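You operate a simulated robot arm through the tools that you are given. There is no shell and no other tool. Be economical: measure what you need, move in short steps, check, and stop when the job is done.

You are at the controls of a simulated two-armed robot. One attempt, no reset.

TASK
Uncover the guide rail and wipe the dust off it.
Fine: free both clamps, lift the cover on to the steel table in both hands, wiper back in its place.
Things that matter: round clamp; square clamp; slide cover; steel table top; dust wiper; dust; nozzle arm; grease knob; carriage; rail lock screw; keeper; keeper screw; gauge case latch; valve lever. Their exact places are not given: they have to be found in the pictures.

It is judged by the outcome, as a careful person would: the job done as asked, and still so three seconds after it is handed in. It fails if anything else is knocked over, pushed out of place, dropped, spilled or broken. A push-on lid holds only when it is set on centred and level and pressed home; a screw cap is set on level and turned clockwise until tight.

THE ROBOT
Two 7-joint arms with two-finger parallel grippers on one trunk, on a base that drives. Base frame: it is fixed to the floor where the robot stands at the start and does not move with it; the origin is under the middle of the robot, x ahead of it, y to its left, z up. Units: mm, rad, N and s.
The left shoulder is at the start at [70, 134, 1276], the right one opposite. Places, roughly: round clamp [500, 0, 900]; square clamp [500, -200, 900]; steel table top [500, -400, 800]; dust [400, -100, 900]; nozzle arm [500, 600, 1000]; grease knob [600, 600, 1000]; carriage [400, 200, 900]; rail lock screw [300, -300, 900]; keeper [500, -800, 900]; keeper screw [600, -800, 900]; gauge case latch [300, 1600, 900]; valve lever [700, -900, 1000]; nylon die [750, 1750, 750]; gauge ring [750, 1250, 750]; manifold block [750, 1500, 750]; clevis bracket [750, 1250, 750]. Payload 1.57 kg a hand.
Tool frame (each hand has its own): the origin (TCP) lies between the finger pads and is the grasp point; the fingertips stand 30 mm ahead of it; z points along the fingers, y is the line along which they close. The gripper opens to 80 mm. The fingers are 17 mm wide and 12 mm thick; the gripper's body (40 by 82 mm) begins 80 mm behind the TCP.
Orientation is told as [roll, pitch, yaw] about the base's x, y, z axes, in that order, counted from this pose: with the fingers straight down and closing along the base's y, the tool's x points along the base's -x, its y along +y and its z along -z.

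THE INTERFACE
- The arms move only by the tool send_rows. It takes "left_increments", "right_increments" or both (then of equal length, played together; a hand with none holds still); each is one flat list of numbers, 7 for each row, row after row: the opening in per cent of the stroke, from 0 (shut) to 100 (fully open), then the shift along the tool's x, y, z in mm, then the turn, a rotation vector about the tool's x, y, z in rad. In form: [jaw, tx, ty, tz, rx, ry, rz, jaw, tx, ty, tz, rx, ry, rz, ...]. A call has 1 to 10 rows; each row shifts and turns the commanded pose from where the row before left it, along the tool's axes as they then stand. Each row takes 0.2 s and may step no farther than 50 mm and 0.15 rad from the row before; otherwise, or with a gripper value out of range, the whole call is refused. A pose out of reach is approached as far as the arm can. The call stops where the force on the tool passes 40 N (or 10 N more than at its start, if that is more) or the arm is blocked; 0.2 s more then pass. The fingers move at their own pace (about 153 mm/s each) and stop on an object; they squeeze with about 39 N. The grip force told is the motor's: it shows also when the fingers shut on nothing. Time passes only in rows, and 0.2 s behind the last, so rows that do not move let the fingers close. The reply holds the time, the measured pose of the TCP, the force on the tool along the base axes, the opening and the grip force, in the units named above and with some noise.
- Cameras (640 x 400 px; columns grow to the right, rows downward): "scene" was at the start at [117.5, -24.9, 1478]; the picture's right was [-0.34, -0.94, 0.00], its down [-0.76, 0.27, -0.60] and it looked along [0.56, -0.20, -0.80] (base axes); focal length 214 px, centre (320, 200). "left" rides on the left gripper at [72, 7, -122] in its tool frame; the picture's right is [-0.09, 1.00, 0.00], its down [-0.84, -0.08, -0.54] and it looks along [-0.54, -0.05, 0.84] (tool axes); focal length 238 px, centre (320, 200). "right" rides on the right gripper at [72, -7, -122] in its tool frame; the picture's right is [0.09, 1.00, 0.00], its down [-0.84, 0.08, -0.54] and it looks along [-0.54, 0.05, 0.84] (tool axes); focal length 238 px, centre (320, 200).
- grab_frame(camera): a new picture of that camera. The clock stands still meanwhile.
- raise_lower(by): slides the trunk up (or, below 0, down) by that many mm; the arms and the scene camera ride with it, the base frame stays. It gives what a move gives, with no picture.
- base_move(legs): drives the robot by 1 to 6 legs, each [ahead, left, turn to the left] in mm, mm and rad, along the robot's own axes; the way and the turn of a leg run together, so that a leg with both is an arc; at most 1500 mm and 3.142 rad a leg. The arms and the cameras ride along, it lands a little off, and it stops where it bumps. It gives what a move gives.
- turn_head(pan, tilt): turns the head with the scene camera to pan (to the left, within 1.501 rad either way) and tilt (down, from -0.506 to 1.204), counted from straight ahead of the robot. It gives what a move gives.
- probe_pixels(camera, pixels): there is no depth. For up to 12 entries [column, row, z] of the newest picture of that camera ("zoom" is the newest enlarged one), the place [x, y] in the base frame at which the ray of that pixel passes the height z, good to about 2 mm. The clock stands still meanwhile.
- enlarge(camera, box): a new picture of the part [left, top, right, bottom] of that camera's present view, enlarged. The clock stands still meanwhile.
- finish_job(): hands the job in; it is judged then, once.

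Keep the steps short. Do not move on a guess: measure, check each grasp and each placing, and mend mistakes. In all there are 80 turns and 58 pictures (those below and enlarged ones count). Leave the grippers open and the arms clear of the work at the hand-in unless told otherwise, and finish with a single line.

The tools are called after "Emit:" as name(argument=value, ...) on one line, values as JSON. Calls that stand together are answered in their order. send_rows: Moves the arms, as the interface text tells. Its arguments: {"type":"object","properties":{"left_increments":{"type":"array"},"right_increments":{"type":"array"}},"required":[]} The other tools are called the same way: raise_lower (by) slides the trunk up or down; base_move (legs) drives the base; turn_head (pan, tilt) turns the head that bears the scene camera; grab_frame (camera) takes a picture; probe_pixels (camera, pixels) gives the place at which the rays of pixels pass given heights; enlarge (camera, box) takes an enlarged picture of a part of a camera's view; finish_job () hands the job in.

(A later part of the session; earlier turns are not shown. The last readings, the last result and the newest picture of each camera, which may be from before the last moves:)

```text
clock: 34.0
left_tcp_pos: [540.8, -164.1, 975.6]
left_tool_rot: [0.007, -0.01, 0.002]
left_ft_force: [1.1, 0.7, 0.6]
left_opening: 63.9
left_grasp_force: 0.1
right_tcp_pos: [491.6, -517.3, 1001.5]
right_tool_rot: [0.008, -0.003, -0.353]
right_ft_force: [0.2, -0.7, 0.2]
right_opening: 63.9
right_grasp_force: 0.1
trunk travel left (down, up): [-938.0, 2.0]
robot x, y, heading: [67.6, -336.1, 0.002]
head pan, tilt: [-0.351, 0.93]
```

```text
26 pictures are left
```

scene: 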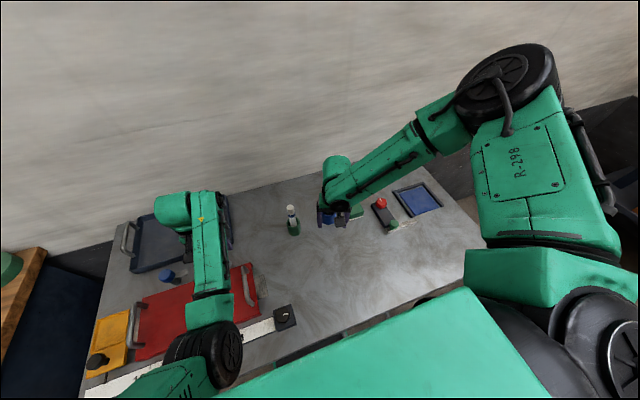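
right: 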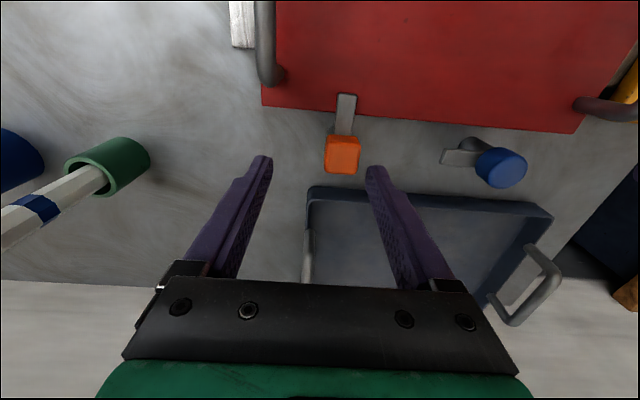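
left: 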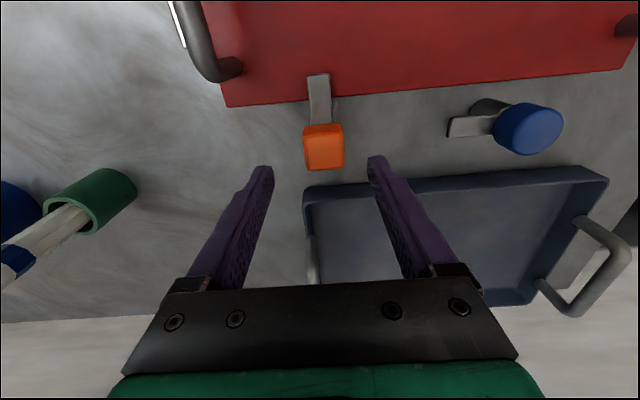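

Well aligned over the orange knob (323,146). I descend to z≈922 and close.

Emit:
send_rows(left_increments=[80, 0, 2, 27, 0, 0, 0, 80, 0, 0, 27, 0, 0, 0, 80, 0, 0, 0, 0, 0, 0, 0, 0, 0, 0, 0, 0, 0, 0, 0, 0, 0, 0, 0, 0, 0, 0, 0, 0, 0, 0, 0])

Emit:
grab_frame(camera="left")

```text
clock: 35.4
left_tcp_pos: [539.9, -160.2, 918.3]
left_tool_rot: [0.002, -0.005, 0.001]
left_ft_force: [-1.4, 2.3, -4.0]
left_opening: 31.8
left_grasp_force: 40.6
right_tcp_pos: [491.1, -514.8, 1003.2]
right_tool_rot: [0.004, -0.003, -0.353]
right_ft_force: [-0.5, -0.9, -0.2]
right_opening: 63.9
right_grasp_force: 0.1
trunk travel left (down, up): [-938.0, 2.0]
robot x, y, heading: [70.7, -337.2, -0.003]
head pan, tilt: [-0.351, 0.93]
```

```text
25 pictures are left
```

left: 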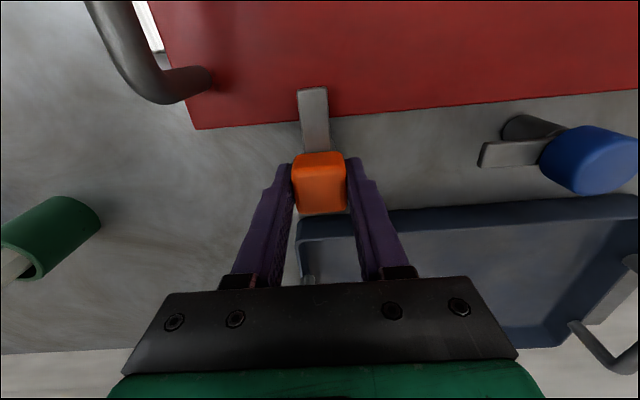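

The square knob is held (32 mm). I turn it counter-clockwise in two parts, as before.

Emit:
send_rows(left_increments=[0, 0, 0, 0, 0, 0, -0.13, 0, 0, 0, 0, 0, 0, -0.13, 0, 0, 0, 0, 0, 0, -0.13, 0, 0, 0, 0, 0, 0, -0.13, 0, 0, 0, 0, 0, 0, -0.13])

Emit:
send_rows(left_increments=[0, 0, 0, 0.5, 0, 0, -0.13, 0, 0, 0, 0.5, 0, 0, -0.13, 0, 0, 0, 0, 0, 0, -0.13, 0, 0, 0, 0, 0, 0, -0.13, 0, 0, 0, 0, 0, 0, -0.13, 0, 0, 0, 0, 0, 0, -0.13, 0, 0, 0, 0, 0, 0, -0.13])

Emit:
grab_frame(camera="left")

```text
clock: 36.3
left_tcp_pos: [540.0, -160.7, 918.0]
left_tool_rot: [0.009, -0.017, 0.418]
left_ft_force: [2.6, -40.4, -4.3]
left_opening: 31.8
left_grasp_force: 40.4
right_tcp_pos: [488.8, -524.3, 1003.2]
right_tool_rot: [0.013, -0.002, -0.359]
right_ft_force: [0.5, 0.0, 0.2]
right_opening: 63.9
right_grasp_force: 0.1
trunk travel left (down, up): [-938.0, 2.0]
robot x, y, heading: [64.5, -338.3, -0.011]
head pan, tilt: [-0.351, 0.93]
stopped in row 4 (left hand): the force on the tool passed its limit (the readings are from after the stop); the commanded pose is now the measured one
```

```text
clock: 36.7
left_tcp_pos: [538.7, -159.6, 918.5]
left_tool_rot: [0.006, -0.018, 0.466]
left_ft_force: [-0.4, -30.8, 0.7]
left_opening: 31.8
left_grasp_force: 40.4
right_tcp_pos: [487.6, -523.9, 1003.8]
right_tool_rot: [0.01, -0.004, -0.362]
right_ft_force: [0.7, 0.5, 1.1]
right_opening: 64.0
right_grasp_force: 0.1
trunk travel left (down, up): [-938.0, 2.0]
robot x, y, heading: [69.8, -338.9, -0.01]
head pan, tilt: [-0.351, 0.93]
stopped in row 1 (left hand): the force on the tool passed its limit (the readings are from after the stop); the commanded pose is now the measured one
```

```text
24 pictures are left
```

left: 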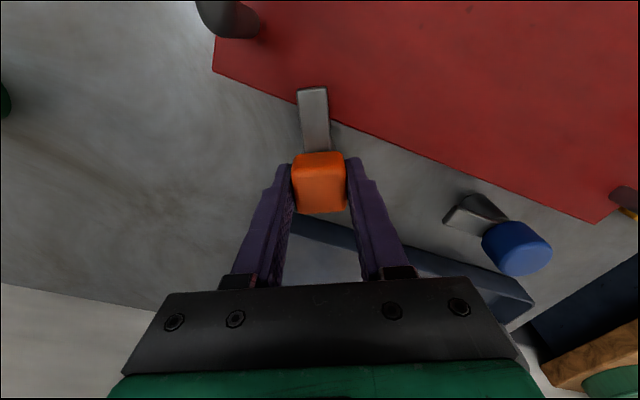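

The tongue is turning, but a sideways load of ~−30 N in y builds up (hand pressed toward +y). I relieve it with a small shift and continue in small turns.

Emit:
send_rows(left_increments=[0, 1.3, -2.7, 0, 0, 0, 0, 0, 0.5, -1, 0, 0, 0, -0.08])

```text
clock: 37.3
left_tcp_pos: [540.6, -159.9, 917.8]
left_tool_rot: [0.008, -0.026, 0.528]
left_ft_force: [-4.2, -31.2, 3.6]
left_opening: 32.0
left_grasp_force: 40.2
right_tcp_pos: [486.8, -525.3, 1003.9]
right_tool_rot: [0.013, -0.005, -0.367]
right_ft_force: [0.2, 0.9, -0.2]
right_opening: 63.9
right_grasp_force: 0.0
trunk travel left (down, up): [-938.0, 2.0]
robot x, y, heading: [68.9, -342.0, -0.011]
head pan, tilt: [-0.351, 0.93]
stopped in row 2 (left hand): the force on the tool passed its limit (the readings are from after the stop); the commanded pose is now the measured one
```

The arm drifts toward +y as its yaw grows, as with the blue knob. I release, rise, and turn the hand back 90° (square knob can be gripped on the other faces), checking that the pose is held without drift.

Emit:
send_rows(left_increments=[70, 0, 0, 0, 0, 0, 0, 70, 0, 0, 0, 0, 0, 0, 70, 0, 0, -30, 0, 0, 0, 70, 0, 0, -30, 0, 0, 0, 70, 0, 0, 0, 0, 0, 0.15, 70, 0, 0, 0, 0, 0, 0.15, 70, 0, 0, 0, 0, 0, 0.15, 70, 0, 0, 0, 0, 0, 0.15, 70, 0, 0, 0, 0, 0, 0.15, 70, 0, 0, 0, 0, 0, 0.15])

Emit:
send_rows(left_increments=[70, 0, 0, 0, 0, 0, 0.14, 70, 0, 0, 0, 0, 0, 0.14, 70, 0, 0, 0, 0, 0, 0.14, 70, 0, 0, 0, 0, 0, 0.14, 70, 0, 0, 0, 0, 0, 0.11])

Emit:
grab_frame(camera="left")

```text
clock: 39.5
left_tcp_pos: [540.3, -155.9, 975.0]
left_tool_rot: [0.025, -0.004, -0.369]
left_ft_force: [-0.7, 0.0, -0.4]
left_opening: 56.0
left_grasp_force: 0.0
right_tcp_pos: [488.7, -520.8, 1003.8]
right_tool_rot: [0.007, -0.004, -0.364]
right_ft_force: [0.5, 0.8, 0.0]
right_opening: 64.3
right_grasp_force: 0.0
trunk travel left (down, up): [-938.0, 2.0]
robot x, y, heading: [66.0, -339.5, -0.008]
head pan, tilt: [-0.351, 0.93]
```

```text
clock: 40.7
left_tcp_pos: [541.0, -155.6, 975.1]
left_tool_rot: [0.023, 0.013, -1.04]
left_ft_force: [0.3, 0.8, 0.4]
left_opening: 55.7
left_grasp_force: 0.1
right_tcp_pos: [489.4, -521.4, 1004.3]
right_tool_rot: [0.008, -0.004, -0.362]
right_ft_force: [0.5, 0.0, 0.6]
right_opening: 63.9
right_grasp_force: 0.1
trunk travel left (down, up): [-938.0, 2.0]
robot x, y, heading: [70.4, -341.7, -0.013]
head pan, tilt: [-0.351, 0.93]
```

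```text
23 pictures are left
```

left: 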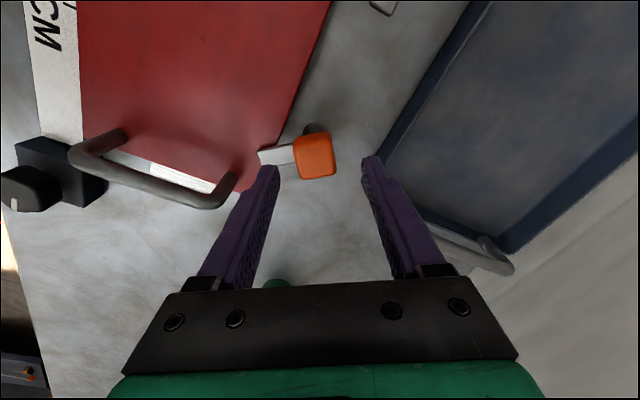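

No drift, and the knob faces are aligned with the fingers. I correct 4 mm, descend to TCP z≈927 (tips above the tongue) and close.

Emit:
send_rows(left_increments=[70, -3.3, -3.1, 24, 0, 0, 0, 70, 0, 0, 24, 0, 0, 0, 70, 0, 0, 0, 0, 0, 0, 0, 0, 0, 0, 0, 0, 0, 0, 0, 0, 0, 0, 0, 0, 0, 0, 0, 0, 0, 0, 0])

Emit:
send_rows(left_increments=[0, 0, 0, 0, 0, 0, -0.13, 0, 0, 0, 0, 0, 0, -0.13, 0, 0, 0, 0, 0, 0, -0.13, 0, 0, 0, 0, 0, 0, -0.13, 0, 0, 0, 0, 0, 0, -0.13, 0, 0, 0, 0, 0, 0, -0.13, 0, 0, 0, 0, 0, 0, -0.13, 0, 0, 0, 0, 0, 0, -0.13])

Emit:
grab_frame(camera="left")

```text
clock: 42.1
left_tcp_pos: [537.5, -160.3, 927.2]
left_tool_rot: [0.021, 0.014, -1.039]
left_ft_force: [-2.5, -2.3, 0.2]
left_opening: 32.4
left_grasp_force: 40.3
right_tcp_pos: [489.4, -520.8, 1003.5]
right_tool_rot: [0.006, -0.004, -0.362]
right_ft_force: [-0.3, -0.2, -0.5]
right_opening: 63.9
right_grasp_force: 0.0
trunk travel left (down, up): [-938.0, 2.0]
robot x, y, heading: [69.2, -342.1, -0.006]
head pan, tilt: [-0.351, 0.93]
```

```text
clock: 43.9
left_tcp_pos: [538.8, -161.0, 926.9]
left_tool_rot: [0.02, -0.008, 0.004]
left_ft_force: [-15.0, -11.6, -21.5]
left_opening: 32.3
left_grasp_force: 41.0
right_tcp_pos: [489.6, -522.8, 1002.9]
right_tool_rot: [0.006, -0.002, -0.363]
right_ft_force: [-0.9, 0.4, 0.0]
right_opening: 63.9
right_grasp_force: 0.1
trunk travel left (down, up): [-938.0, 2.0]
robot x, y, heading: [68.9, -342.6, -0.008]
head pan, tilt: [-0.351, 0.93]
```

```text
22 pictures are left
```

left: 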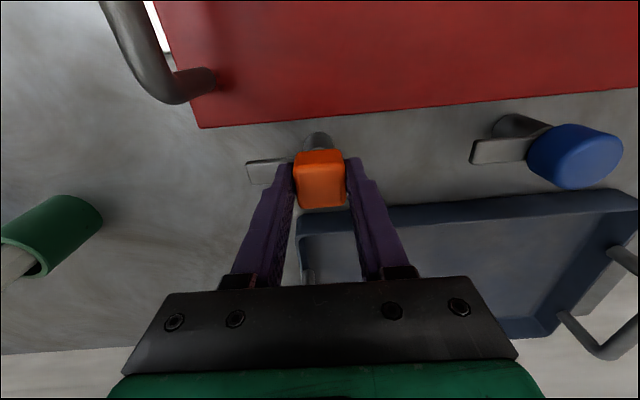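

Both tongues point away from the cover. I release, rise, straighten the right hand, and drive left so the robot stands in front of the cover (y≈−82).

Emit:
send_rows(left_increments=[70, 0, 0, 0, 0, 0, 0, 70, 0, 0, 0, 0, 0, 0, 80, 0, 0, -30, 0, 0, 0, 80, 0, 0, -30, 0, 0, 0, 80, 0, 0, -10, 0, 0, 0], right_increments=[80, 0, 0, 0, 0, 0, 0, 80, 0, 0, -10, 0, 0, -0.12, 80, 0, 0, -10, 0, 0, -0.12, 80, 0, 0, -10, 0, 0, -0.123, 80, 20, 0, 0, 0, 0, 0])

Emit:
base_move(legs=[[0, 256, 0.008]])

Emit:
turn_head(pan=-0.05, tilt=1.15)

Emit:
grab_frame(camera="scene")

```text
clock: 45.1
left_tcp_pos: [537.1, -160.9, 999.4]
left_tool_rot: [0.024, -0.013, 0.002]
left_ft_force: [-0.8, 0.0, -0.1]
left_opening: 63.6
left_grasp_force: 0.0
right_tcp_pos: [469.3, -521.2, 1033.3]
right_tool_rot: [0.006, -0.005, 0.003]
right_ft_force: [0.0, 0.1, 0.9]
right_opening: 64.3
right_grasp_force: 0.0
trunk travel left (down, up): [-938.0, 2.0]
robot x, y, heading: [67.5, -339.9, -0.004]
head pan, tilt: [-0.351, 0.93]
```

```text
clock: 46.9
left_tcp_pos: [536.6, 89.8, 999.0]
left_tool_rot: [0.025, -0.014, 0.013]
left_ft_force: [0.3, 0.2, 0.1]
left_opening: 64.0
left_grasp_force: 0.0
right_tcp_pos: [473.2, -271.5, 1031.6]
right_tool_rot: [0.008, -0.005, 0.012]
right_ft_force: [0.2, -0.4, 0.1]
right_opening: 64.2
right_grasp_force: 0.0
trunk travel left (down, up): [-938.0, 2.0]
robot x, y, heading: [70.5, -90.1, 0.002]
head pan, tilt: [-0.351, 0.93]
```

```text
clock: 47.7
left_tcp_pos: [537.2, 93.1, 997.9]
left_tool_rot: [0.022, -0.012, 0.018]
left_ft_force: [0.2, -0.3, 0.8]
left_opening: 64.0
left_grasp_force: 0.0
right_tcp_pos: [471.8, -268.6, 1033.5]
right_tool_rot: [0.004, -0.004, 0.014]
right_ft_force: [0.2, 0.0, 0.2]
right_opening: 64.0
right_grasp_force: 0.0
trunk travel left (down, up): [-938.0, 2.0]
robot x, y, heading: [71.9, -93.5, 0.005]
head pan, tilt: [-0.051, 1.15]
```

```text
21 pictures are left
```

scene: 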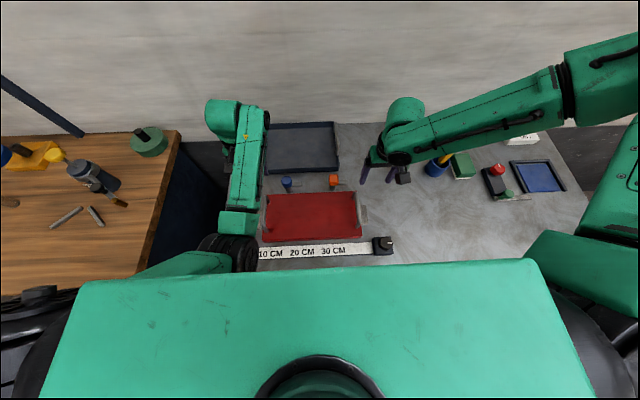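

I bring both hands above the handles (x≈430; y≈85 and −245) and look with each.

Emit:
send_rows(left_increments=[80, 27, -2, 5, 0.01, 0, 0.01, 80, 27, -2, 5, 0.01, 0.01, 0, 80, 27, -2, 5, 0, 0, 0, 80, 26, -2, 5, 0, 0, 0], right_increments=[80, 11, 6, 10, 0, 0, 0.012, 80, 11, 6, 10, 0, 0, 0, 80, 10, 6, 10, 0, 0, 0, 80, 10, 6, 10, 0, 0, 0])

Emit:
grab_frame(camera="left")

Emit:
grab_frame(camera="right")

```text
clock: 48.7
left_tcp_pos: [427.6, 83.1, 976.8]
left_tool_rot: [0.003, -0.005, 0.005]
left_ft_force: [0.3, 0.0, -0.7]
left_opening: 63.9
left_grasp_force: 0.1
right_tcp_pos: [429.0, -245.2, 993.2]
right_tool_rot: [0.005, -0.007, 0.001]
right_ft_force: [-0.1, 0.9, -0.6]
right_opening: 63.9
right_grasp_force: 0.1
trunk travel left (down, up): [-938.0, 2.0]
robot x, y, heading: [67.5, -93.0, 0.001]
head pan, tilt: [-0.051, 1.15]
```

```text
20 pictures are left
```

left: 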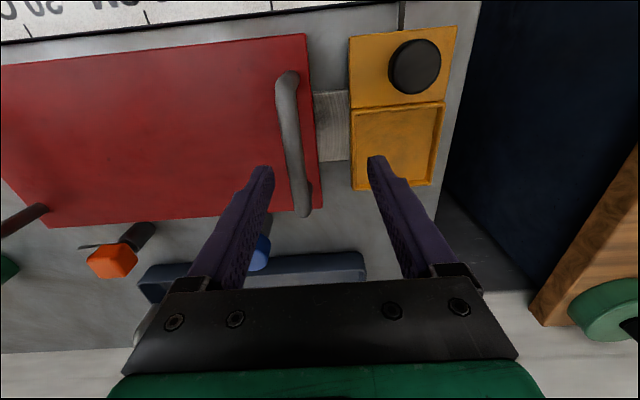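

```text
19 pictures are left
```

right: 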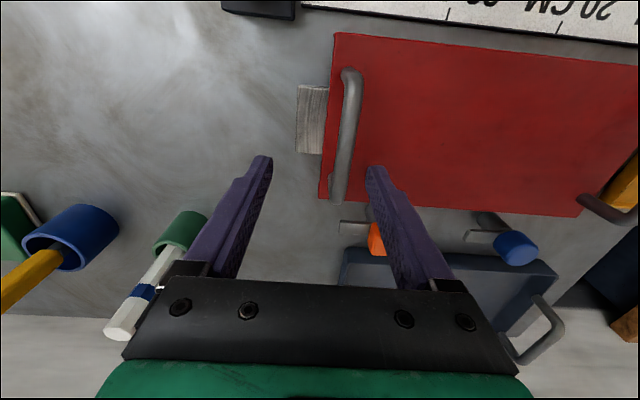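

The bars run along x and are visible in both views: left (287,80)–(303,212), right (350,75)–(338,195). I probe them.

Emit:
probe_pixels(camera="left", pixels=[[287, 80, 920], [303, 212, 920], [295, 145, 920], [295, 145, 905], [305, 35, 880], [322, 205, 880]])

Emit:
probe_pixels(camera="right", pixels=[[351, 75, 920], [338, 197, 920], [345, 135, 920], [345, 135, 905], [335, 33, 880], [320, 198, 880]])

Emit:
enlarge(camera="scene", box=[240, 160, 440, 285])

```text
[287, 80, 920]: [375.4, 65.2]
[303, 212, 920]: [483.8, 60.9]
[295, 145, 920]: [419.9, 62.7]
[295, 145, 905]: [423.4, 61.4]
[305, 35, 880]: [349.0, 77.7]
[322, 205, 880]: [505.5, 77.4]
```

```text
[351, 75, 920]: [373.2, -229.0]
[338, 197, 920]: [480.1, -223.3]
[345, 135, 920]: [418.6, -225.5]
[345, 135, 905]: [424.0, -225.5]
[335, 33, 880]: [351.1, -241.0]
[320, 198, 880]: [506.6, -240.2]
```

```text
3.20 times, centred on (340, 222) of scene
```

zoom: 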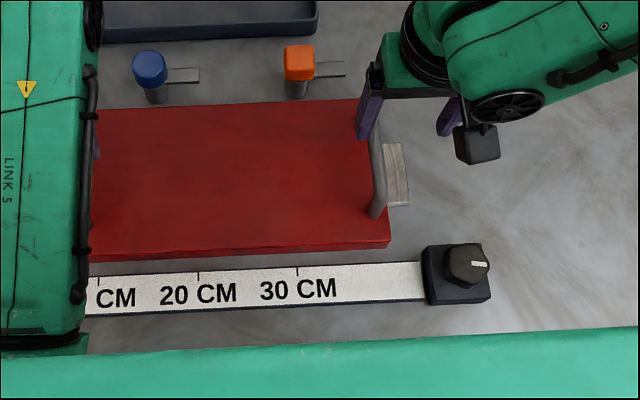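

Bars: y≈62 and y≈−225, centre x≈428. I narrow the jaws, centre over the bars and descend both to TCP z≈917.

Emit:
send_rows(left_increments=[55, 0, -11, 12, 0, 0, 0, 50, 0, -10, 12, 0, 0, 0, 50, 0, 0, 13, 0, 0, 0, 50, 0, 0, 12, 0, 0, 0, 50, 0, 0, 11, 0, 0, 0, 50, 0, 0, 0, 0, 0, 0], right_increments=[55, 0, 10, 15, 0, 0, 0, 50, 0, 10, 15, 0, 0, 0, 50, 0, 0, 16, 0, 0, 0, 50, 0, 0, 15, 0, 0, 0, 50, 0, 0, 15, 0, 0, 0, 50, 0, 0, 0, 0, 0, 0])

Emit:
grab_frame(camera="right")

```text
clock: 50.1
left_tcp_pos: [430.4, 63.0, 915.4]
left_tool_rot: [0.003, -0.002, 0.003]
left_ft_force: [-0.1, 0.1, -0.7]
left_opening: 40.1
left_grasp_force: 0.1
right_tcp_pos: [417.3, -263.6, 973.0]
right_tool_rot: [0.007, -0.006, 0.003]
right_ft_force: [0.2, 0.1, -0.5]
right_opening: 39.7
right_grasp_force: 0.1
right hand out of reach, approached as far as the arm can: row 1, 2, 3, 4, 5
trunk travel left (down, up): [-938.0, 2.0]
robot x, y, heading: [71.5, -95.0, -0.001]
head pan, tilt: [-0.051, 1.15]
```

```text
17 pictures are left
```

right: 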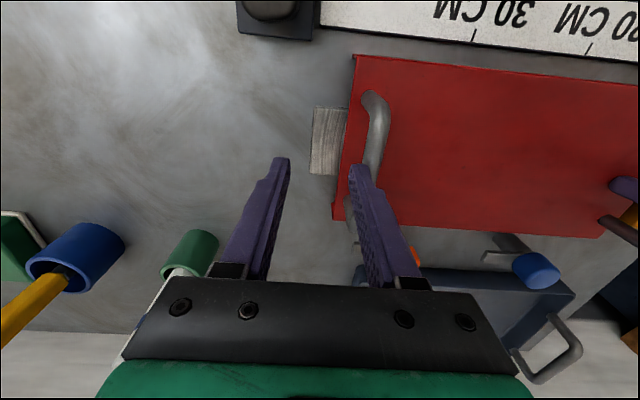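

The right arm is again limited by its elbow-out posture; the left changed posture when its yaw was wound 90° and back. I mirror that: lift both hands, take the right forward and wind its yaw to −1.57, watching the reply.

Emit:
send_rows(left_increments=[60, 0, 0, -35, 0, 0, 0, 60, 0, 0, -35, 0, 0, 0, 60, 0, 0, 0, 0, 0, 0, 60, 0, 0, 0, 0, 0, 0, 60, 0, 0, 0, 0, 0, 0, 60, 0, 0, 0, 0, 0, 0, 60, 0, 0, 0, 0, 0, 0, 60, 0, 0, 0, 0, 0, 0, 60, 0, 0, 0, 0, 0, 0], right_increments=[60, 0, 0, -40, 0, 0, 0, 60, -20, 0, -30, 0, 0, 0.1, 60, 0, 0, 0, 0, 0, 0.14, 60, 0, 0, 0, 0, 0, 0.14, 60, 0, 0, 0, 0, 0, 0.14, 60, 0, 0, 0, 0, 0, 0.14, 60, 0, 0, 0, 0, 0, 0.14, 60, 0, 0, 0, 0, 0, 0.14, 60, 0, 0, 0, 0, 0, 0.14])

Emit:
send_rows(right_increments=[60, 0, 0, 0, 0, 0, 0.14, 60, 0, 0, 0, 0, 0, 0.14, 60, 0, 0, 0, 0, 0, 0.14, 60, 0, 0, 20, 0, 0, 0, 60, 0, 0, 20, 0, 0, 0])

```text
clock: 52.1
left_tcp_pos: [427.3, 74.7, 985.2]
left_tool_rot: [0.037, 0.002, 0.004]
left_ft_force: [-0.5, -0.4, 0.3]
left_opening: 47.9
left_grasp_force: 0.1
right_tcp_pos: [434.4, -263.6, 1042.1]
right_tool_rot: [0.006, 0.001, -1.084]
right_ft_force: [0.6, 0.7, -1.0]
right_opening: 48.3
right_grasp_force: 0.1
trunk travel left (down, up): [-938.0, 2.0]
robot x, y, heading: [71.9, -92.4, 0.004]
head pan, tilt: [-0.051, 1.15]
```

```text
clock: 53.3
left_tcp_pos: [430.7, 74.1, 985.3]
left_tool_rot: [0.037, -0.003, 0.004]
left_ft_force: [0.5, 0.2, 0.6]
left_opening: 48.1
left_grasp_force: 0.1
right_tcp_pos: [435.3, -263.0, 1001.9]
right_tool_rot: [0.005, 0.004, -1.5]
right_ft_force: [0.4, -0.6, 0.0]
right_opening: 47.9
right_grasp_force: 0.1
trunk travel left (down, up): [-938.0, 2.0]
robot x, y, heading: [69.9, -93.0, 0.0]
head pan, tilt: [-0.051, 1.15]
```

No complaint at yaw −1.5. I test moving inward and down in this attitude.

Emit:
send_rows(right_increments=[60, 19, -4, 10, 0, 0, 0, 60, 19, -4, 15, 0, 0, 0, 60, 0, 0, 15, 0, 0, 0])

Emit:
grab_frame(camera="scene")

```text
clock: 54.1
left_tcp_pos: [429.6, 74.2, 987.4]
left_tool_rot: [0.038, -0.005, 0.005]
left_ft_force: [0.1, -1.1, 0.5]
left_opening: 48.0
left_grasp_force: 0.0
right_tcp_pos: [441.4, -252.3, 990.3]
right_tool_rot: [0.001, 0.007, -1.497]
right_ft_force: [-0.2, 0.1, 0.0]
right_opening: 48.0
right_grasp_force: 0.1
right hand out of reach, approached as far as the arm can: row 1, 2, 3
trunk travel left (down, up): [-938.0, 2.0]
robot x, y, heading: [74.0, -96.0, 0.003]
head pan, tilt: [-0.051, 1.15]
```

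```text
16 pictures are left
```

scene: 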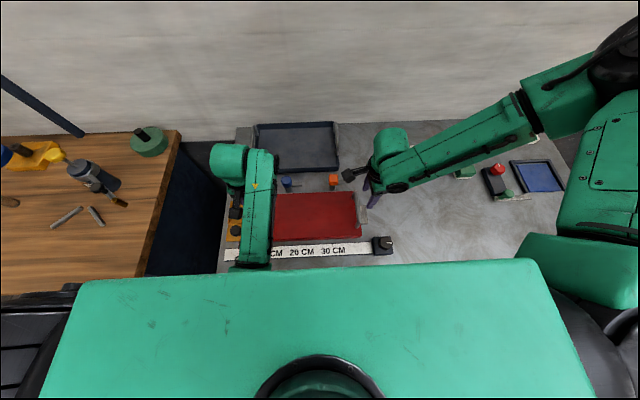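

Both arms are over-folded here: the robot stands too close. I back off by 90 mm so that the handles lie at ~450 mm, then unwind the right yaw.

Emit:
base_move(legs=[[-90, 12, 0]])

Emit:
send_rows(right_increments=[60, 0, 0, 0, 0, 0, -0.15, 60, 0, 0, 0, 0, 0, -0.15, 60, 0, 0, 0, 0, 0, -0.15, 60, 0, 0, 0, 0, 0, -0.15, 60, 0, 0, 0, 0, 0, -0.15, 60, 0, 0, 0, 0, 0, -0.15, 60, 0, 0, 0, 0, 0, -0.15, 60, 0, 0, 0, 0, 0, -0.15, 60, 0, 0, 0, 0, 0, -0.15, 60, 0, 0, 0, 0, 0, -0.15])

```text
clock: 55.2
left_tcp_pos: [343.0, 85.5, 984.9]
left_tool_rot: [0.037, 0.001, 0.004]
left_ft_force: [-0.1, 0.2, -0.3]
left_opening: 47.7
left_grasp_force: 0.0
right_tcp_pos: [355.9, -240.1, 988.5]
right_tool_rot: [-0.001, 0.007, -1.497]
right_ft_force: [0.6, -0.5, -0.4]
right_opening: 48.1
right_grasp_force: 0.0
trunk travel left (down, up): [-938.0, 2.0]
robot x, y, heading: [-21.2, -82.4, 0.007]
head pan, tilt: [-0.051, 1.15]
```

```text
clock: 57.4
left_tcp_pos: [340.5, 87.4, 987.5]
left_tool_rot: [0.04, -0.003, 0.003]
left_ft_force: [0.3, -0.9, -0.1]
left_opening: 48.1
left_grasp_force: 0.0
right_tcp_pos: [351.3, -240.1, 990.1]
right_tool_rot: [0.007, -0.001, 0.006]
right_ft_force: [1.1, -0.2, 0.8]
right_opening: 47.8
right_grasp_force: 0.0
trunk travel left (down, up): [-938.0, 2.0]
robot x, y, heading: [-19.5, -78.8, 0.002]
head pan, tilt: [-0.051, 1.15]
```

Now both hands forward over the bars at z≈960.

Emit:
send_rows(left_increments=[50, -30, -5, 5, 0.02, 0, 0, 50, -30, -10, 10, 0.018, 0, 0, 50, -29, -10, 10, 0, 0, 0, 50, 0, 0, 0, 0, 0, 0], right_increments=[50, -26, 0, 5, 0, 0, 0, 50, -26, 7, 10, 0, 0, 0, 50, -26, 8, 15, 0, 0, 0, 50, 0, 0, 0, 0, 0, 0])

```text
clock: 58.4
left_tcp_pos: [424.4, 73.5, 954.2]
left_tool_rot: [0.023, 0.009, 0.011]
left_ft_force: [-0.1, 0.6, 0.4]
left_opening: 40.0
left_grasp_force: 0.1
right_tcp_pos: [405.1, -257.1, 1004.3]
right_tool_rot: [0.008, -0.002, 0.004]
right_ft_force: [0.1, 0.4, -0.8]
right_opening: 39.6
right_grasp_force: 0.0
right hand out of reach, approached as far as the arm can: row 1, 2, 3
trunk travel left (down, up): [-938.0, 2.0]
robot x, y, heading: [-20.6, -82.6, 0.007]
head pan, tilt: [-0.051, 1.15]
```

The right arm still keeps its flared elbow. I'll drop its elbow by null-space: back off from the table, bring the right hand low and near the body, wind its yaw clockwise there, then go forward and unwind. First lift and back away.

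Emit:
send_rows(left_increments=[50, 0, 0, -30, 0, 0, 0])

Emit:
base_move(legs=[[-240, 0, 0]])

Emit:
send_rows(right_increments=[50, 25, -8, 32, 0, 0, 0, 50, 25, -8, 32, 0, 0, 0, 50, 25, -8, 32, 0, 0, 0, 50, 25, -8, 32, 0, 0, 0, 50, 25, -8, 32, 0, 0, 0, 50, 20, 0, 32, 0, 0, 0])

```text
clock: 58.8
left_tcp_pos: [424.0, 81.0, 983.2]
left_tool_rot: [0.041, 0.012, 0.017]
left_ft_force: [0.4, -0.1, -0.5]
left_opening: 40.1
left_grasp_force: 0.1
right_tcp_pos: [403.6, -256.2, 1004.9]
right_tool_rot: [0.006, -0.002, 0.004]
right_ft_force: [-1.1, 0.2, 0.2]
right_opening: 40.1
right_grasp_force: 0.0
trunk travel left (down, up): [-938.0, 2.0]
robot x, y, heading: [-20.1, -80.4, -0.001]
head pan, tilt: [-0.051, 1.15]
```

```text
clock: 60.6
left_tcp_pos: [188.7, 81.3, 986.3]
left_tool_rot: [0.041, 0.0, 0.018]
left_ft_force: [-0.5, 0.2, 0.2]
left_opening: 40.1
left_grasp_force: 0.1
right_tcp_pos: [165.9, -255.0, 1004.7]
right_tool_rot: [0.006, 0.001, 0.002]
right_ft_force: [-0.2, 0.5, -0.2]
right_opening: 40.0
right_grasp_force: 0.1
trunk travel left (down, up): [-938.0, 2.0]
robot x, y, heading: [-258.2, -85.6, 0.002]
head pan, tilt: [-0.051, 1.15]
```

```text
clock: 62.0
left_tcp_pos: [185.3, 82.6, 987.3]
left_tool_rot: [0.046, -0.002, 0.017]
left_ft_force: [-0.5, -0.6, 0.4]
left_opening: 40.0
left_grasp_force: 0.2
right_tcp_pos: [17.0, -340.0, 931.4]
right_tool_rot: [0.008, -0.003, 0.004]
right_ft_force: [-0.9, -0.7, -0.6]
right_opening: 40.0
right_grasp_force: 0.1
right hand out of reach, approached as far as the arm can: row 1, 2, 3, 4, 5, 6
trunk travel left (down, up): [-938.0, 2.0]
robot x, y, heading: [-261.7, -83.1, 0.004]
head pan, tilt: [-0.051, 1.15]
```

It refuses to go lower than 931. I wind the yaw clockwise here and see whether descending becomes possible.

Emit:
send_rows(right_increments=[50, 0, 0, 0, 0, 0, 0.15, 50, 0, 0, 0, 0, 0, 0.15, 50, 0, 0, 0, 0, 0, 0.15, 50, 0, 0, 0, 0, 0, 0.15, 50, 0, 0, 0, 0, 0, 0.15, 50, 0, 0, 0, 0, 0, 0.15, 50, 0, 0, 0, 0, 0, 0.15, 50, 0, 0, 0, 0, 0, 0.15, 50, 0, 0, 0, 0, 0, 0.15, 50, 0, 0, 0, 0, 0, 0.15])

Emit:
send_rows(right_increments=[50, 0, 0, 20, 0, 0, 0.1, 50, 0, 0, 20, 0, 0, 0.1, 50, 0, 0, 20, 0, 0, 0.1, 50, 0, 0, 20, 0, 0, 0])

Emit:
turn_head(pan=-0.7, tilt=0.8)

Emit:
grab_frame(camera="scene")

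```text
clock: 64.2
left_tcp_pos: [184.7, 82.3, 987.4]
left_tool_rot: [0.046, -0.001, 0.017]
left_ft_force: [-0.1, 0.5, -0.6]
left_opening: 39.8
left_grasp_force: 0.0
right_tcp_pos: [17.8, -345.8, 938.3]
right_tool_rot: [0.005, 0.005, -1.497]
right_ft_force: [0.9, -0.5, 1.2]
right_opening: 39.9
right_grasp_force: 0.2
right hand out of reach, approached as far as the arm can: row 8, 9, 10
trunk travel left (down, up): [-938.0, 2.0]
robot x, y, heading: [-258.6, -84.7, 0.005]
head pan, tilt: [-0.051, 1.15]
```

```text
clock: 65.2
left_tcp_pos: [185.6, 80.8, 988.0]
left_tool_rot: [0.045, 0.001, 0.018]
left_ft_force: [-0.2, -0.2, 0.1]
left_opening: 39.9
left_grasp_force: 0.0
right_tcp_pos: [9.2, -390.2, 922.3]
right_tool_rot: [0.001, 0.007, -1.795]
right_ft_force: [0.7, 0.1, 0.4]
right_opening: 39.8
right_grasp_force: 0.0
right hand out of reach, approached as far as the arm can: row 1, 2, 3, 4
trunk travel left (down, up): [-938.0, 2.0]
robot x, y, heading: [-263.1, -82.9, 0.005]
head pan, tilt: [-0.051, 1.15]
```

```text
clock: 66.2
left_tcp_pos: [186.1, 82.2, 986.4]
left_tool_rot: [0.045, 0.0, 0.017]
left_ft_force: [0.5, 1.1, 0.5]
left_opening: 40.0
left_grasp_force: 0.0
right_tcp_pos: [6.3, -389.0, 922.0]
right_tool_rot: [0.002, 0.007, -1.797]
right_ft_force: [-0.1, 1.6, -0.6]
right_opening: 39.9
right_grasp_force: 0.0
trunk travel left (down, up): [-938.0, 2.0]
robot x, y, heading: [-265.6, -84.1, 0.001]
head pan, tilt: [-0.7, 0.799]
```

```text
15 pictures are left
```

scene: 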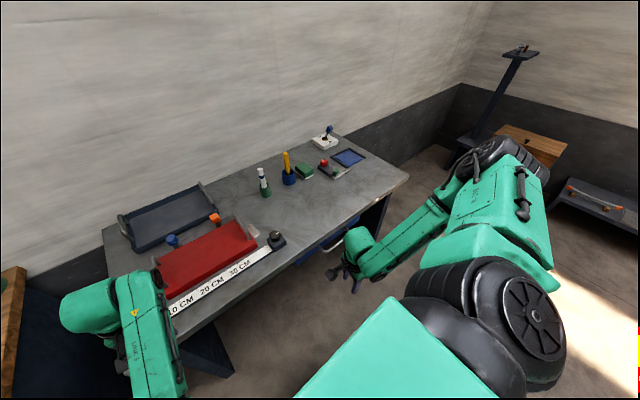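

The right upper arm is held horizontal and high, so that hand cannot go low relative to the shoulder. Then it is better to lower the trunk. I unwind and raise the right hand, back off a little more, and lower the trunk ~150.

Emit:
send_rows(right_increments=[50, 0, 0, -12, 0, 0, -0.148, 50, 0, 0, -12, 0, 0, -0.148, 50, 0, 0, -12, 0, 0, -0.148, 50, 0, 0, -12, 0, 0, -0.148, 50, 0, 0, -12, 0, 0, -0.148, 50, 0, 0, -12, 0, 0, -0.148, 50, 0, 0, -12, 0, 0, -0.148, 50, 0, 0, -12, 0, 0, -0.148, 50, 0, 0, -12, 0, 0, -0.148, 50, 0, 0, -12, 0, 0, -0.148])

Emit:
base_move(legs=[[-60, 0, 0]])

Emit:
raise_lower(by=-150)

Emit:
send_rows(right_increments=[50, -20, 10, -20, 0, 0, -0.15, 50, -20, 10, -20, 0, 0, -0.15, 50, -20, 10, -20, 0, 0, 0, 50, -20, 10, 0, 0, 0, 0, 50, -20, 10, 0, 0, 0, 0], left_increments=[50, 0, 0, -30, 0.022, 0, 0, 50, 0, 0, -30, 0.022, 0, 0.017, 50, 0, 0, -30, 0, 0, 0, 50, 0, 0, -30, 0, 0, 0, 50, 0, 0, -30, 0, 0, 0])

```text
clock: 68.4
left_tcp_pos: [185.1, 82.2, 987.9]
left_tool_rot: [0.046, -0.002, 0.02]
left_ft_force: [-0.6, 0.1, 0.6]
left_opening: 39.7
left_grasp_force: 0.0
right_tcp_pos: [4.9, -395.3, 1031.5]
right_tool_rot: [0.011, -0.002, -0.314]
right_ft_force: [-0.6, 0.0, -0.1]
right_opening: 39.9
right_grasp_force: 0.1
right hand out of reach, approached as far as the arm can: row 10
trunk travel left (down, up): [-938.0, 2.0]
robot x, y, heading: [-259.8, -82.7, 0.003]
head pan, tilt: [-0.7, 0.799]
```

```text
clock: 69.4
left_tcp_pos: [133.4, 83.5, 982.9]
left_tool_rot: [0.047, 0.009, 0.018]
left_ft_force: [0.9, 0.7, 0.1]
left_opening: 39.5
left_grasp_force: 0.1
right_tcp_pos: [-43.1, -394.6, 1028.5]
right_tool_rot: [0.005, 0.006, -0.315]
right_ft_force: [1.1, 0.3, -0.1]
right_opening: 39.8
right_grasp_force: 0.0
trunk travel left (down, up): [-938.0, 2.0]
robot x, y, heading: [-320.7, -82.1, 0.002]
head pan, tilt: [-0.7, 0.799]
```

```text
clock: 71.1
left_tcp_pos: [127.3, 82.9, 837.2]
left_tool_rot: [0.044, -0.002, 0.02]
left_ft_force: [0.1, 0.1, 0.6]
left_opening: 39.7
left_grasp_force: 0.0
right_tcp_pos: [-51.3, -393.2, 880.9]
right_tool_rot: [0.009, -0.001, -0.313]
right_ft_force: [-0.5, -0.4, -0.1]
right_opening: 40.1
right_grasp_force: 0.1
trunk travel left (down, up): [-788.0, 152.0]
robot x, y, heading: [-319.1, -86.9, 0.007]
head pan, tilt: [-0.7, 0.799]
```

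```text
clock: 71.9
left_tcp_pos: [131.1, 153.9, 904.6]
left_tool_rot: [0.152, -0.006, 0.067]
left_ft_force: [0.2, 0.2, -0.1]
left_opening: 40.1
left_grasp_force: 0.0
left hand out of reach, approached as far as the arm can: row 3
right_tcp_pos: [-10.5, -385.9, 907.1]
right_tool_rot: [-0.004, -0.01, -0.096]
right_ft_force: [0.0, 0.7, -0.4]
right_opening: 40.2
right_grasp_force: 0.2
right hand out of reach, approached as far as the arm can: row 1, 2
trunk travel left (down, up): [-788.0, 152.0]
robot x, y, heading: [-321.1, -88.1, 0.006]
head pan, tilt: [-0.7, 0.799]
stopped in row 3 (left hand): the arm was blocked; the commanded pose is now the measured one
```

Left was blocked while rising folded; I straighten it and move both hands forward and up, away from the body.

Emit:
send_rows(left_increments=[50, -25, 0, 0, 0.05, 0, 0.02, 50, -25, 0, -5, 0.05, 0, 0.02, 50, -25, 0, -20, 0.05, 0, 0.02, 50, -10, 0, -25, 0, 0, 0, 50, 0, 0, -25, 0, 0, 0, 50, 0, 0, -20, 0, 0, 0], right_increments=[50, -30, 10, -5, 0, 0, -0.05, 50, -30, 20, -5, 0, 0, -0.046, 50, -30, 25, -10, 0, 0, 0, 50, -30, 30, -10, 0, 0, 0, 50, -20, 30, -20, 0, 0, 0, 50, 0, 30, -20, 0, 0, 0])

```text
clock: 73.3
left_tcp_pos: [216.0, 156.5, 999.3]
left_tool_rot: [0.0, 0.001, 0.007]
left_ft_force: [0.0, 0.1, 0.3]
left_opening: 40.1
left_grasp_force: 0.1
right_tcp_pos: [129.4, -244.3, 978.6]
right_tool_rot: [-0.005, -0.012, 0.0]
right_ft_force: [0.5, -0.5, -0.3]
right_opening: 40.1
right_grasp_force: 0.0
trunk travel left (down, up): [-788.0, 152.0]
robot x, y, heading: [-318.8, -83.9, 0.005]
head pan, tilt: [-0.7, 0.799]
```

Both follow exactly now. I test whether the right hand can go down to z≈917 and inward here, before driving forward.

Emit:
send_rows(right_increments=[50, 0, 10, 20, 0, 0, 0, 50, 0, 9, 20, 0, 0, 0, 50, 0, 0, 20, 0, 0, 0, 50, 0, 0, 0, 0, 0, 0], left_increments=[50, 20, -30, 0, 0, 0, 0, 50, 20, -30, 10, 0, 0, 0, 50, 20, -30, 10, 0, 0, 0, 50, 20, 0, 0, 0, 0, 0])

```text
clock: 74.3
left_tcp_pos: [187.8, 104.1, 949.7]
left_tool_rot: [0.036, -0.023, 0.046]
left_ft_force: [0.7, 0.4, 0.8]
left_opening: 39.8
left_grasp_force: 0.1
left hand out of reach, approached as far as the arm can: row 1, 2, 3, 4
right_tcp_pos: [131.7, -226.0, 920.6]
right_tool_rot: [-0.003, -0.012, -0.002]
right_ft_force: [0.1, -0.9, 0.2]
right_opening: 40.0
right_grasp_force: 0.1
trunk travel left (down, up): [-788.0, 152.0]
robot x, y, heading: [-319.5, -80.9, 0.003]
head pan, tilt: [-0.7, 0.799]
```

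Right hand is fine now. I check the left at the lower height z≈917 and x≈130, y≈63.

Emit:
send_rows(left_increments=[50, 10, 0, 30, 0.018, 0.01, 0.02, 50, 20, -15, 3, 0.018, 0.013, 0.026, 50, 20, -20, 0, 0, 0, 0, 50, 7, -5, 0, 0, 0, 0])

```text
clock: 75.2
left_tcp_pos: [157.3, 111.6, 915.8]
left_tool_rot: [0.09, -0.038, 0.033]
left_ft_force: [-0.3, -0.3, 0.1]
left_opening: 40.0
left_grasp_force: 0.0
left hand out of reach, approached as far as the arm can: row 3, 4
right_tcp_pos: [131.3, -226.6, 920.0]
right_tool_rot: [-0.003, -0.011, 0.0]
right_ft_force: [-0.7, -0.8, -0.3]
right_opening: 40.1
right_grasp_force: 0.1
trunk travel left (down, up): [-788.0, 152.0]
robot x, y, heading: [-319.7, -83.4, 0.002]
head pan, tilt: [-0.7, 0.799]
stopped in row 4 (left hand): the arm was blocked; the commanded pose is now the measured one
```

The left wants the shoulder a bit higher. I raise the trunk by 45 and lower both hands again to compare.

Emit:
raise_lower(by=45)

Emit:
send_rows(left_increments=[50, 0, 0, 20, 0.045, 0.019, 0.016, 50, 0, 0, 20, 0.045, 0.019, 0.017, 50, 10, -20, 3, 0, 0, 0, 50, 15, -20, 0, 0, 0, 0, 50, 0, -9, 0, 0, 0, 0], right_increments=[50, 0, 0, 20, 0, 0.006, 0, 50, 0, 0, 20, 0, 0.006, 0, 50, 0, 0, 5, 0, 0, 0, 50, 0, 0, 0, 0, 0, 0, 50, 0, 0, 0, 0, 0, 0])

```text
clock: 76.0
left_tcp_pos: [156.9, 111.5, 961.1]
left_tool_rot: [0.09, -0.039, 0.034]
left_ft_force: [0.5, -0.1, 0.5]
left_opening: 40.0
left_grasp_force: 0.1
right_tcp_pos: [132.1, -226.1, 965.9]
right_tool_rot: [-0.003, -0.012, 0.0]
right_ft_force: [0.3, -0.4, 1.0]
right_opening: 40.1
right_grasp_force: 0.1
trunk travel left (down, up): [-833.0, 107.0]
robot x, y, heading: [-318.5, -82.7, 0.005]
head pan, tilt: [-0.7, 0.799]
```

```text
clock: 77.2
left_tcp_pos: [166.7, 106.3, 956.5]
left_tool_rot: [0.073, -0.101, 0.043]
left_ft_force: [0.0, 0.6, 0.0]
left_opening: 39.8
left_grasp_force: 0.0
right_tcp_pos: [121.9, -237.2, 930.7]
right_tool_rot: [-0.003, 0.0, -0.001]
right_ft_force: [-0.6, 1.0, 0.7]
right_opening: 39.9
right_grasp_force: 0.1
right hand out of reach, approached as far as the arm can: row 2, 3
trunk travel left (down, up): [-833.0, 107.0]
robot x, y, heading: [-321.5, -84.4, -0.0]
head pan, tilt: [-0.7, 0.799]
```

The left elbow probably jams near the torso; it wants its handle further ahead, while the right wants it nearer. So I'll face the cover turned ~0.35 rad to the right. First trunk back down 45 and free the left hand forward.

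Emit:
raise_lower(by=-45)

Emit:
send_rows(left_increments=[50, -30, 10, -10, 0.03, 0.04, 0.02, 50, -30, 0, -10, 0.03, 0.04, 0.02, 50, 0, 0, -10, 0, 0.02, 0, 50, 0, 0, -10, 0, 0, 0, 50, 0, -20, 0, 0, 0, 0], right_increments=[50, 0, 0, -10, 0, 0, 0, 50, 0, 0, -10, 0, 0, 0, 50, 0, 0, -15, 0, 0, 0, 50, 10, 0, -10, 0, 0, 0, 50, 10, 0, 0, 0, 0, 0])

```text
clock: 78.1
left_tcp_pos: [162.7, 108.1, 907.4]
left_tool_rot: [0.079, -0.088, 0.04]
left_ft_force: [-0.1, -0.5, 0.6]
left_opening: 40.0
left_grasp_force: 0.0
right_tcp_pos: [122.1, -237.6, 886.2]
right_tool_rot: [-0.006, -0.001, 0.001]
right_ft_force: [0.4, -0.2, 0.4]
right_opening: 40.0
right_grasp_force: 0.1
trunk travel left (down, up): [-788.0, 152.0]
robot x, y, heading: [-324.3, -83.4, 0.006]
head pan, tilt: [-0.7, 0.799]
```

```text
clock: 79.3
left_tcp_pos: [194.3, 51.4, 915.4]
left_tool_rot: [-0.063, 0.102, -0.043]
left_ft_force: [0.1, -0.6, -0.5]
left_opening: 39.9
left_grasp_force: 0.0
right_tcp_pos: [103.8, -237.8, 930.0]
right_tool_rot: [-0.001, -0.001, 0.001]
right_ft_force: [0.3, 0.6, 0.4]
right_opening: 39.9
right_grasp_force: 0.0
trunk travel left (down, up): [-788.0, 152.0]
robot x, y, heading: [-323.0, -82.5, 0.01]
head pan, tilt: [-0.7, 0.799]
```

Left is at (194,51,915) and can be corrected. A compromise: robot turned −0.2 rad with left handle at robot-relative (479,161) and right at (421,−121). I test these relative poses here in free space.

Emit:
send_rows(left_increments=[50, 10, 10, 0, -0.03, -0.05, -0.04, 50, 10, 10, 0, -0.033, -0.052, -0.1, 50, 9, 4, 0, 0, 0, -0.1, 50, 9, 4, 0, 0, 0, 0, 50, 0, 0, 0, 0, 0, 0], right_increments=[50, 3, 10, 3, 0, 0, -0.1, 50, 3, 10, 3, 0, 0, -0.1, 50, 0, 10, 3, 0, 0, 0, 50, 0, 5, 4, 0, 0, 0, 50, 0, 0, 0, 0, 0, 0])

```text
clock: 80.5
left_tcp_pos: [164.6, 120.1, 924.0]
left_tool_rot: [0.067, -0.037, 0.248]
left_ft_force: [-0.3, -0.1, 0.6]
left_opening: 40.2
left_grasp_force: 0.1
right_tcp_pos: [93.6, -201.5, 917.5]
right_tool_rot: [-0.003, 0.0, 0.201]
right_ft_force: [1.2, -0.3, -0.1]
right_opening: 39.8
right_grasp_force: 0.0
trunk travel left (down, up): [-788.0, 152.0]
robot x, y, heading: [-319.7, -76.8, 0.01]
head pan, tilt: [-0.7, 0.799]
```

The right obeys exactly; the left wants to be further out. I test shifting both to the left relative to the robot: left (480,235), right (422,−47).

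Emit:
send_rows(left_increments=[50, -3, 15, 0, 0, 0, 0, 50, -3, 15, 0, 0.03, 0.02, 0.02, 50, -1, 7, 4, 0.03, 0.017, 0.028, 50, 0, 0, 0, 0, 0, 0], right_increments=[50, -5, 25, 0, 0, 0, 0, 50, -5, 25, 0, 0, 0, 0, 50, -5, 24, 0, 0, 0, 0, 50, 0, 0, 0, 0, 0, 0])

```text
clock: 81.5
left_tcp_pos: [155.8, 140.4, 910.2]
left_tool_rot: [-0.017, 0.032, 0.178]
left_ft_force: [-0.1, 0.1, -0.2]
left_opening: 40.1
left_grasp_force: 0.0
right_tcp_pos: [75.2, -161.7, 940.1]
right_tool_rot: [-0.001, -0.002, 0.2]
right_ft_force: [-0.2, 0.8, 0.9]
right_opening: 40.2
right_grasp_force: 0.0
right hand out of reach, approached as far as the arm can: row 1, 2, 3
trunk travel left (down, up): [-788.0, 152.0]
robot x, y, heading: [-321.3, -84.5, 0.009]
head pan, tilt: [-0.7, 0.799]
```

I got the sense of turning wrong: with heading +0.35 the left handle is further ahead and the right nearer. Target relative poses: left (499,155), right (401,−115), tool yaw −0.35 relative. I test them here.

Emit:
send_rows(left_increments=[50, 0, 0, 0, -0.03, -0.018, 0.12, 50, 0, 0, 0, -0.03, -0.018, 0.12, 50, -20, -18, 0, 0, 0, 0.13, 50, -20, -18, -2, 0, 0, 0.13, 50, 0, 0, 0, 0, 0, 0, 50, 0, 0, 0, 0, 0, 0], right_increments=[50, 0, 0, 0, 0, 0, 0.135, 50, 0, 0, 0, 0, 0, 0.135, 50, -6, -36, 0, 0, 0, 0.14, 50, -6, -36, 0, 0, 0, 0.14, 50, 0, 0, 0, 0, 0, 0, 50, 0, 0, 0, 0, 0, 0])

```text
clock: 82.9
left_tcp_pos: [189.2, 75.3, 912.3]
left_tool_rot: [0.001, -0.005, -0.349]
left_ft_force: [-0.7, -0.1, -0.2]
left_opening: 40.1
left_grasp_force: 0.0
right_tcp_pos: [75.5, -235.6, 937.5]
right_tool_rot: [-0.002, -0.002, -0.351]
right_ft_force: [0.1, 0.3, 0.1]
right_opening: 40.0
right_grasp_force: 0.0
trunk travel left (down, up): [-788.0, 152.0]
robot x, y, heading: [-322.5, -82.8, 0.006]
head pan, tilt: [-0.7, 0.799]
```

Both follow cleanly now. A fine adjustment to match the handle spacing (rel. difference 98, 270) and equal heights of ~915.

Emit:
send_rows(left_increments=[50, 0, -5, -1, 0, 0, 0, 50, 0, -5, -2, 0, 0, 0, 50, 0, 0, 0, 0, 0, 0], right_increments=[50, 0, 17, 11, 0, 0, 0, 50, 0, 17, 11, 0, 0, 0, 50, 0, 0, 0, 0, 0, 0])

Emit:
raise_lower(by=75)

```text
clock: 83.7
left_tcp_pos: [189.5, 73.0, 920.6]
left_tool_rot: [0.015, -0.013, -0.341]
left_ft_force: [0.7, -0.6, -0.6]
left_opening: 39.9
left_grasp_force: 0.0
right_tcp_pos: [86.8, -203.5, 915.8]
right_tool_rot: [-0.002, -0.001, -0.35]
right_ft_force: [0.2, 0.5, 0.6]
right_opening: 40.1
right_grasp_force: 0.2
trunk travel left (down, up): [-788.0, 152.0]
robot x, y, heading: [-323.3, -84.6, 0.004]
head pan, tilt: [-0.7, 0.799]
```

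```text
clock: 84.8
left_tcp_pos: [188.8, 74.3, 993.4]
left_tool_rot: [0.015, -0.004, -0.342]
left_ft_force: [-0.8, 0.2, 0.3]
left_opening: 40.0
left_grasp_force: 0.1
right_tcp_pos: [86.8, -203.3, 990.3]
right_tool_rot: [-0.002, -0.003, -0.349]
right_ft_force: [-0.2, 0.5, -0.9]
right_opening: 40.1
right_grasp_force: 0.1
trunk travel left (down, up): [-863.0, 77.0]
robot x, y, heading: [-319.0, -81.2, 0.004]
head pan, tilt: [-0.7, 0.799]
```

Now drive: right 172, turn left 0.346, then ahead in the world x direction to stand at ≈(4,−255), hands high above the cover.

Emit:
base_move(legs=[[0, -172, 0], [0, 0, 0.346], [304, -111, 0]])

Emit:
turn_head(pan=-0.35, tilt=1.0)

Emit:
grab_frame(camera="scene")

```text
clock: 89.1
left_tcp_pos: [422.7, 70.8, 991.4]
left_tool_rot: [0.013, -0.003, 0.012]
left_ft_force: [-0.1, 1.0, -0.7]
left_opening: 39.9
left_grasp_force: 0.0
right_tcp_pos: [424.0, -223.6, 992.2]
right_tool_rot: [-0.003, -0.004, 0.003]
right_ft_force: [0.3, 0.2, 0.4]
right_opening: 40.1
right_grasp_force: 0.2
trunk travel left (down, up): [-863.0, 77.0]
robot x, y, heading: [-3.0, -253.8, 0.359]
head pan, tilt: [-0.7, 0.799]
```

```text
clock: 90.0
left_tcp_pos: [423.3, 72.5, 990.4]
left_tool_rot: [0.015, 0.0, 0.013]
left_ft_force: [-0.3, 0.2, -0.1]
left_opening: 39.9
left_grasp_force: 0.1
right_tcp_pos: [424.6, -225.0, 990.4]
right_tool_rot: [-0.002, -0.001, 0.005]
right_ft_force: [-0.9, 0.4, -0.4]
right_opening: 39.8
right_grasp_force: 0.0
trunk travel left (down, up): [-863.0, 77.0]
robot x, y, heading: [-1.2, -248.4, 0.359]
head pan, tilt: [-0.351, 1.0]
```

```text
14 pictures are left
```

scene: 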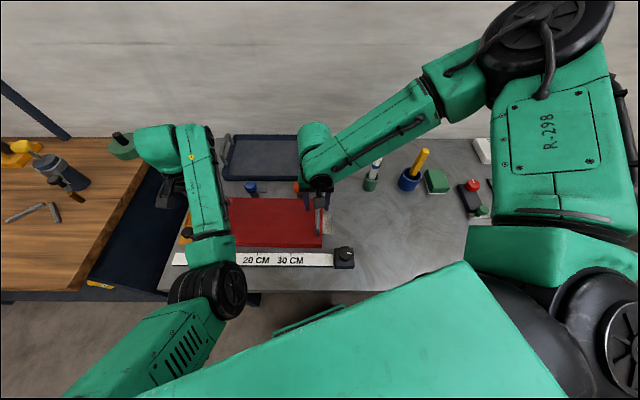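

Nicely aligned; only the left is 10 mm too far left. I correct it, widen jaws a bit, and lower the trunk by 60 then check.

Emit:
send_rows(left_increments=[60, 0, -5, 0, 0, 0, 0, 60, 0, -5, 0, 0, 0, 0, 60, 0, 0, 0, 0, 0, 0], right_increments=[60, 0, 0, 0, 0, 0, 0, 60, 0, 0, 0, 0, 0, 0, 60, 0, 0, 0, 0, 0, 0])

Emit:
raise_lower(by=-55)

Emit:
grab_frame(camera="left")

```text
clock: 90.8
left_tcp_pos: [425.3, 69.5, 994.5]
left_tool_rot: [0.028, -0.009, 0.025]
left_ft_force: [0.4, -0.1, -0.1]
left_opening: 48.0
left_grasp_force: 0.1
right_tcp_pos: [424.4, -223.6, 990.7]
right_tool_rot: [-0.003, -0.001, 0.002]
right_ft_force: [0.4, 0.6, -0.2]
right_opening: 48.0
right_grasp_force: 0.0
trunk travel left (down, up): [-863.0, 77.0]
robot x, y, heading: [-0.1, -253.7, 0.359]
head pan, tilt: [-0.351, 1.0]
```

```text
clock: 91.7
left_tcp_pos: [424.4, 70.3, 938.1]
left_tool_rot: [0.028, -0.005, 0.023]
left_ft_force: [0.0, 0.4, 0.5]
left_opening: 48.0
left_grasp_force: 0.1
right_tcp_pos: [423.8, -223.2, 933.9]
right_tool_rot: [-0.002, -0.001, 0.003]
right_ft_force: [0.2, 0.3, 0.1]
right_opening: 47.8
right_grasp_force: 0.1
trunk travel left (down, up): [-808.0, 132.0]
robot x, y, heading: [3.0, -248.1, 0.36]
head pan, tilt: [-0.351, 1.0]
```

```text
13 pictures are left
```

left: 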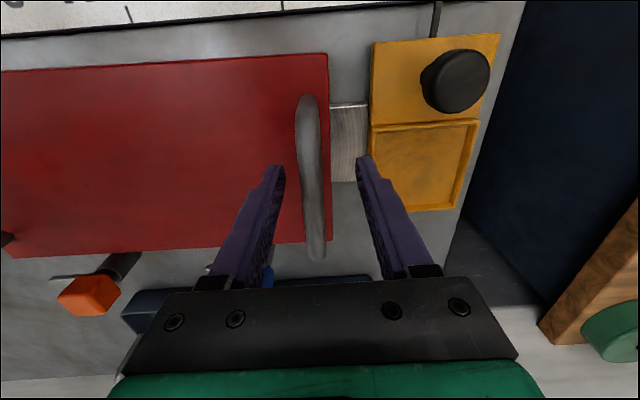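

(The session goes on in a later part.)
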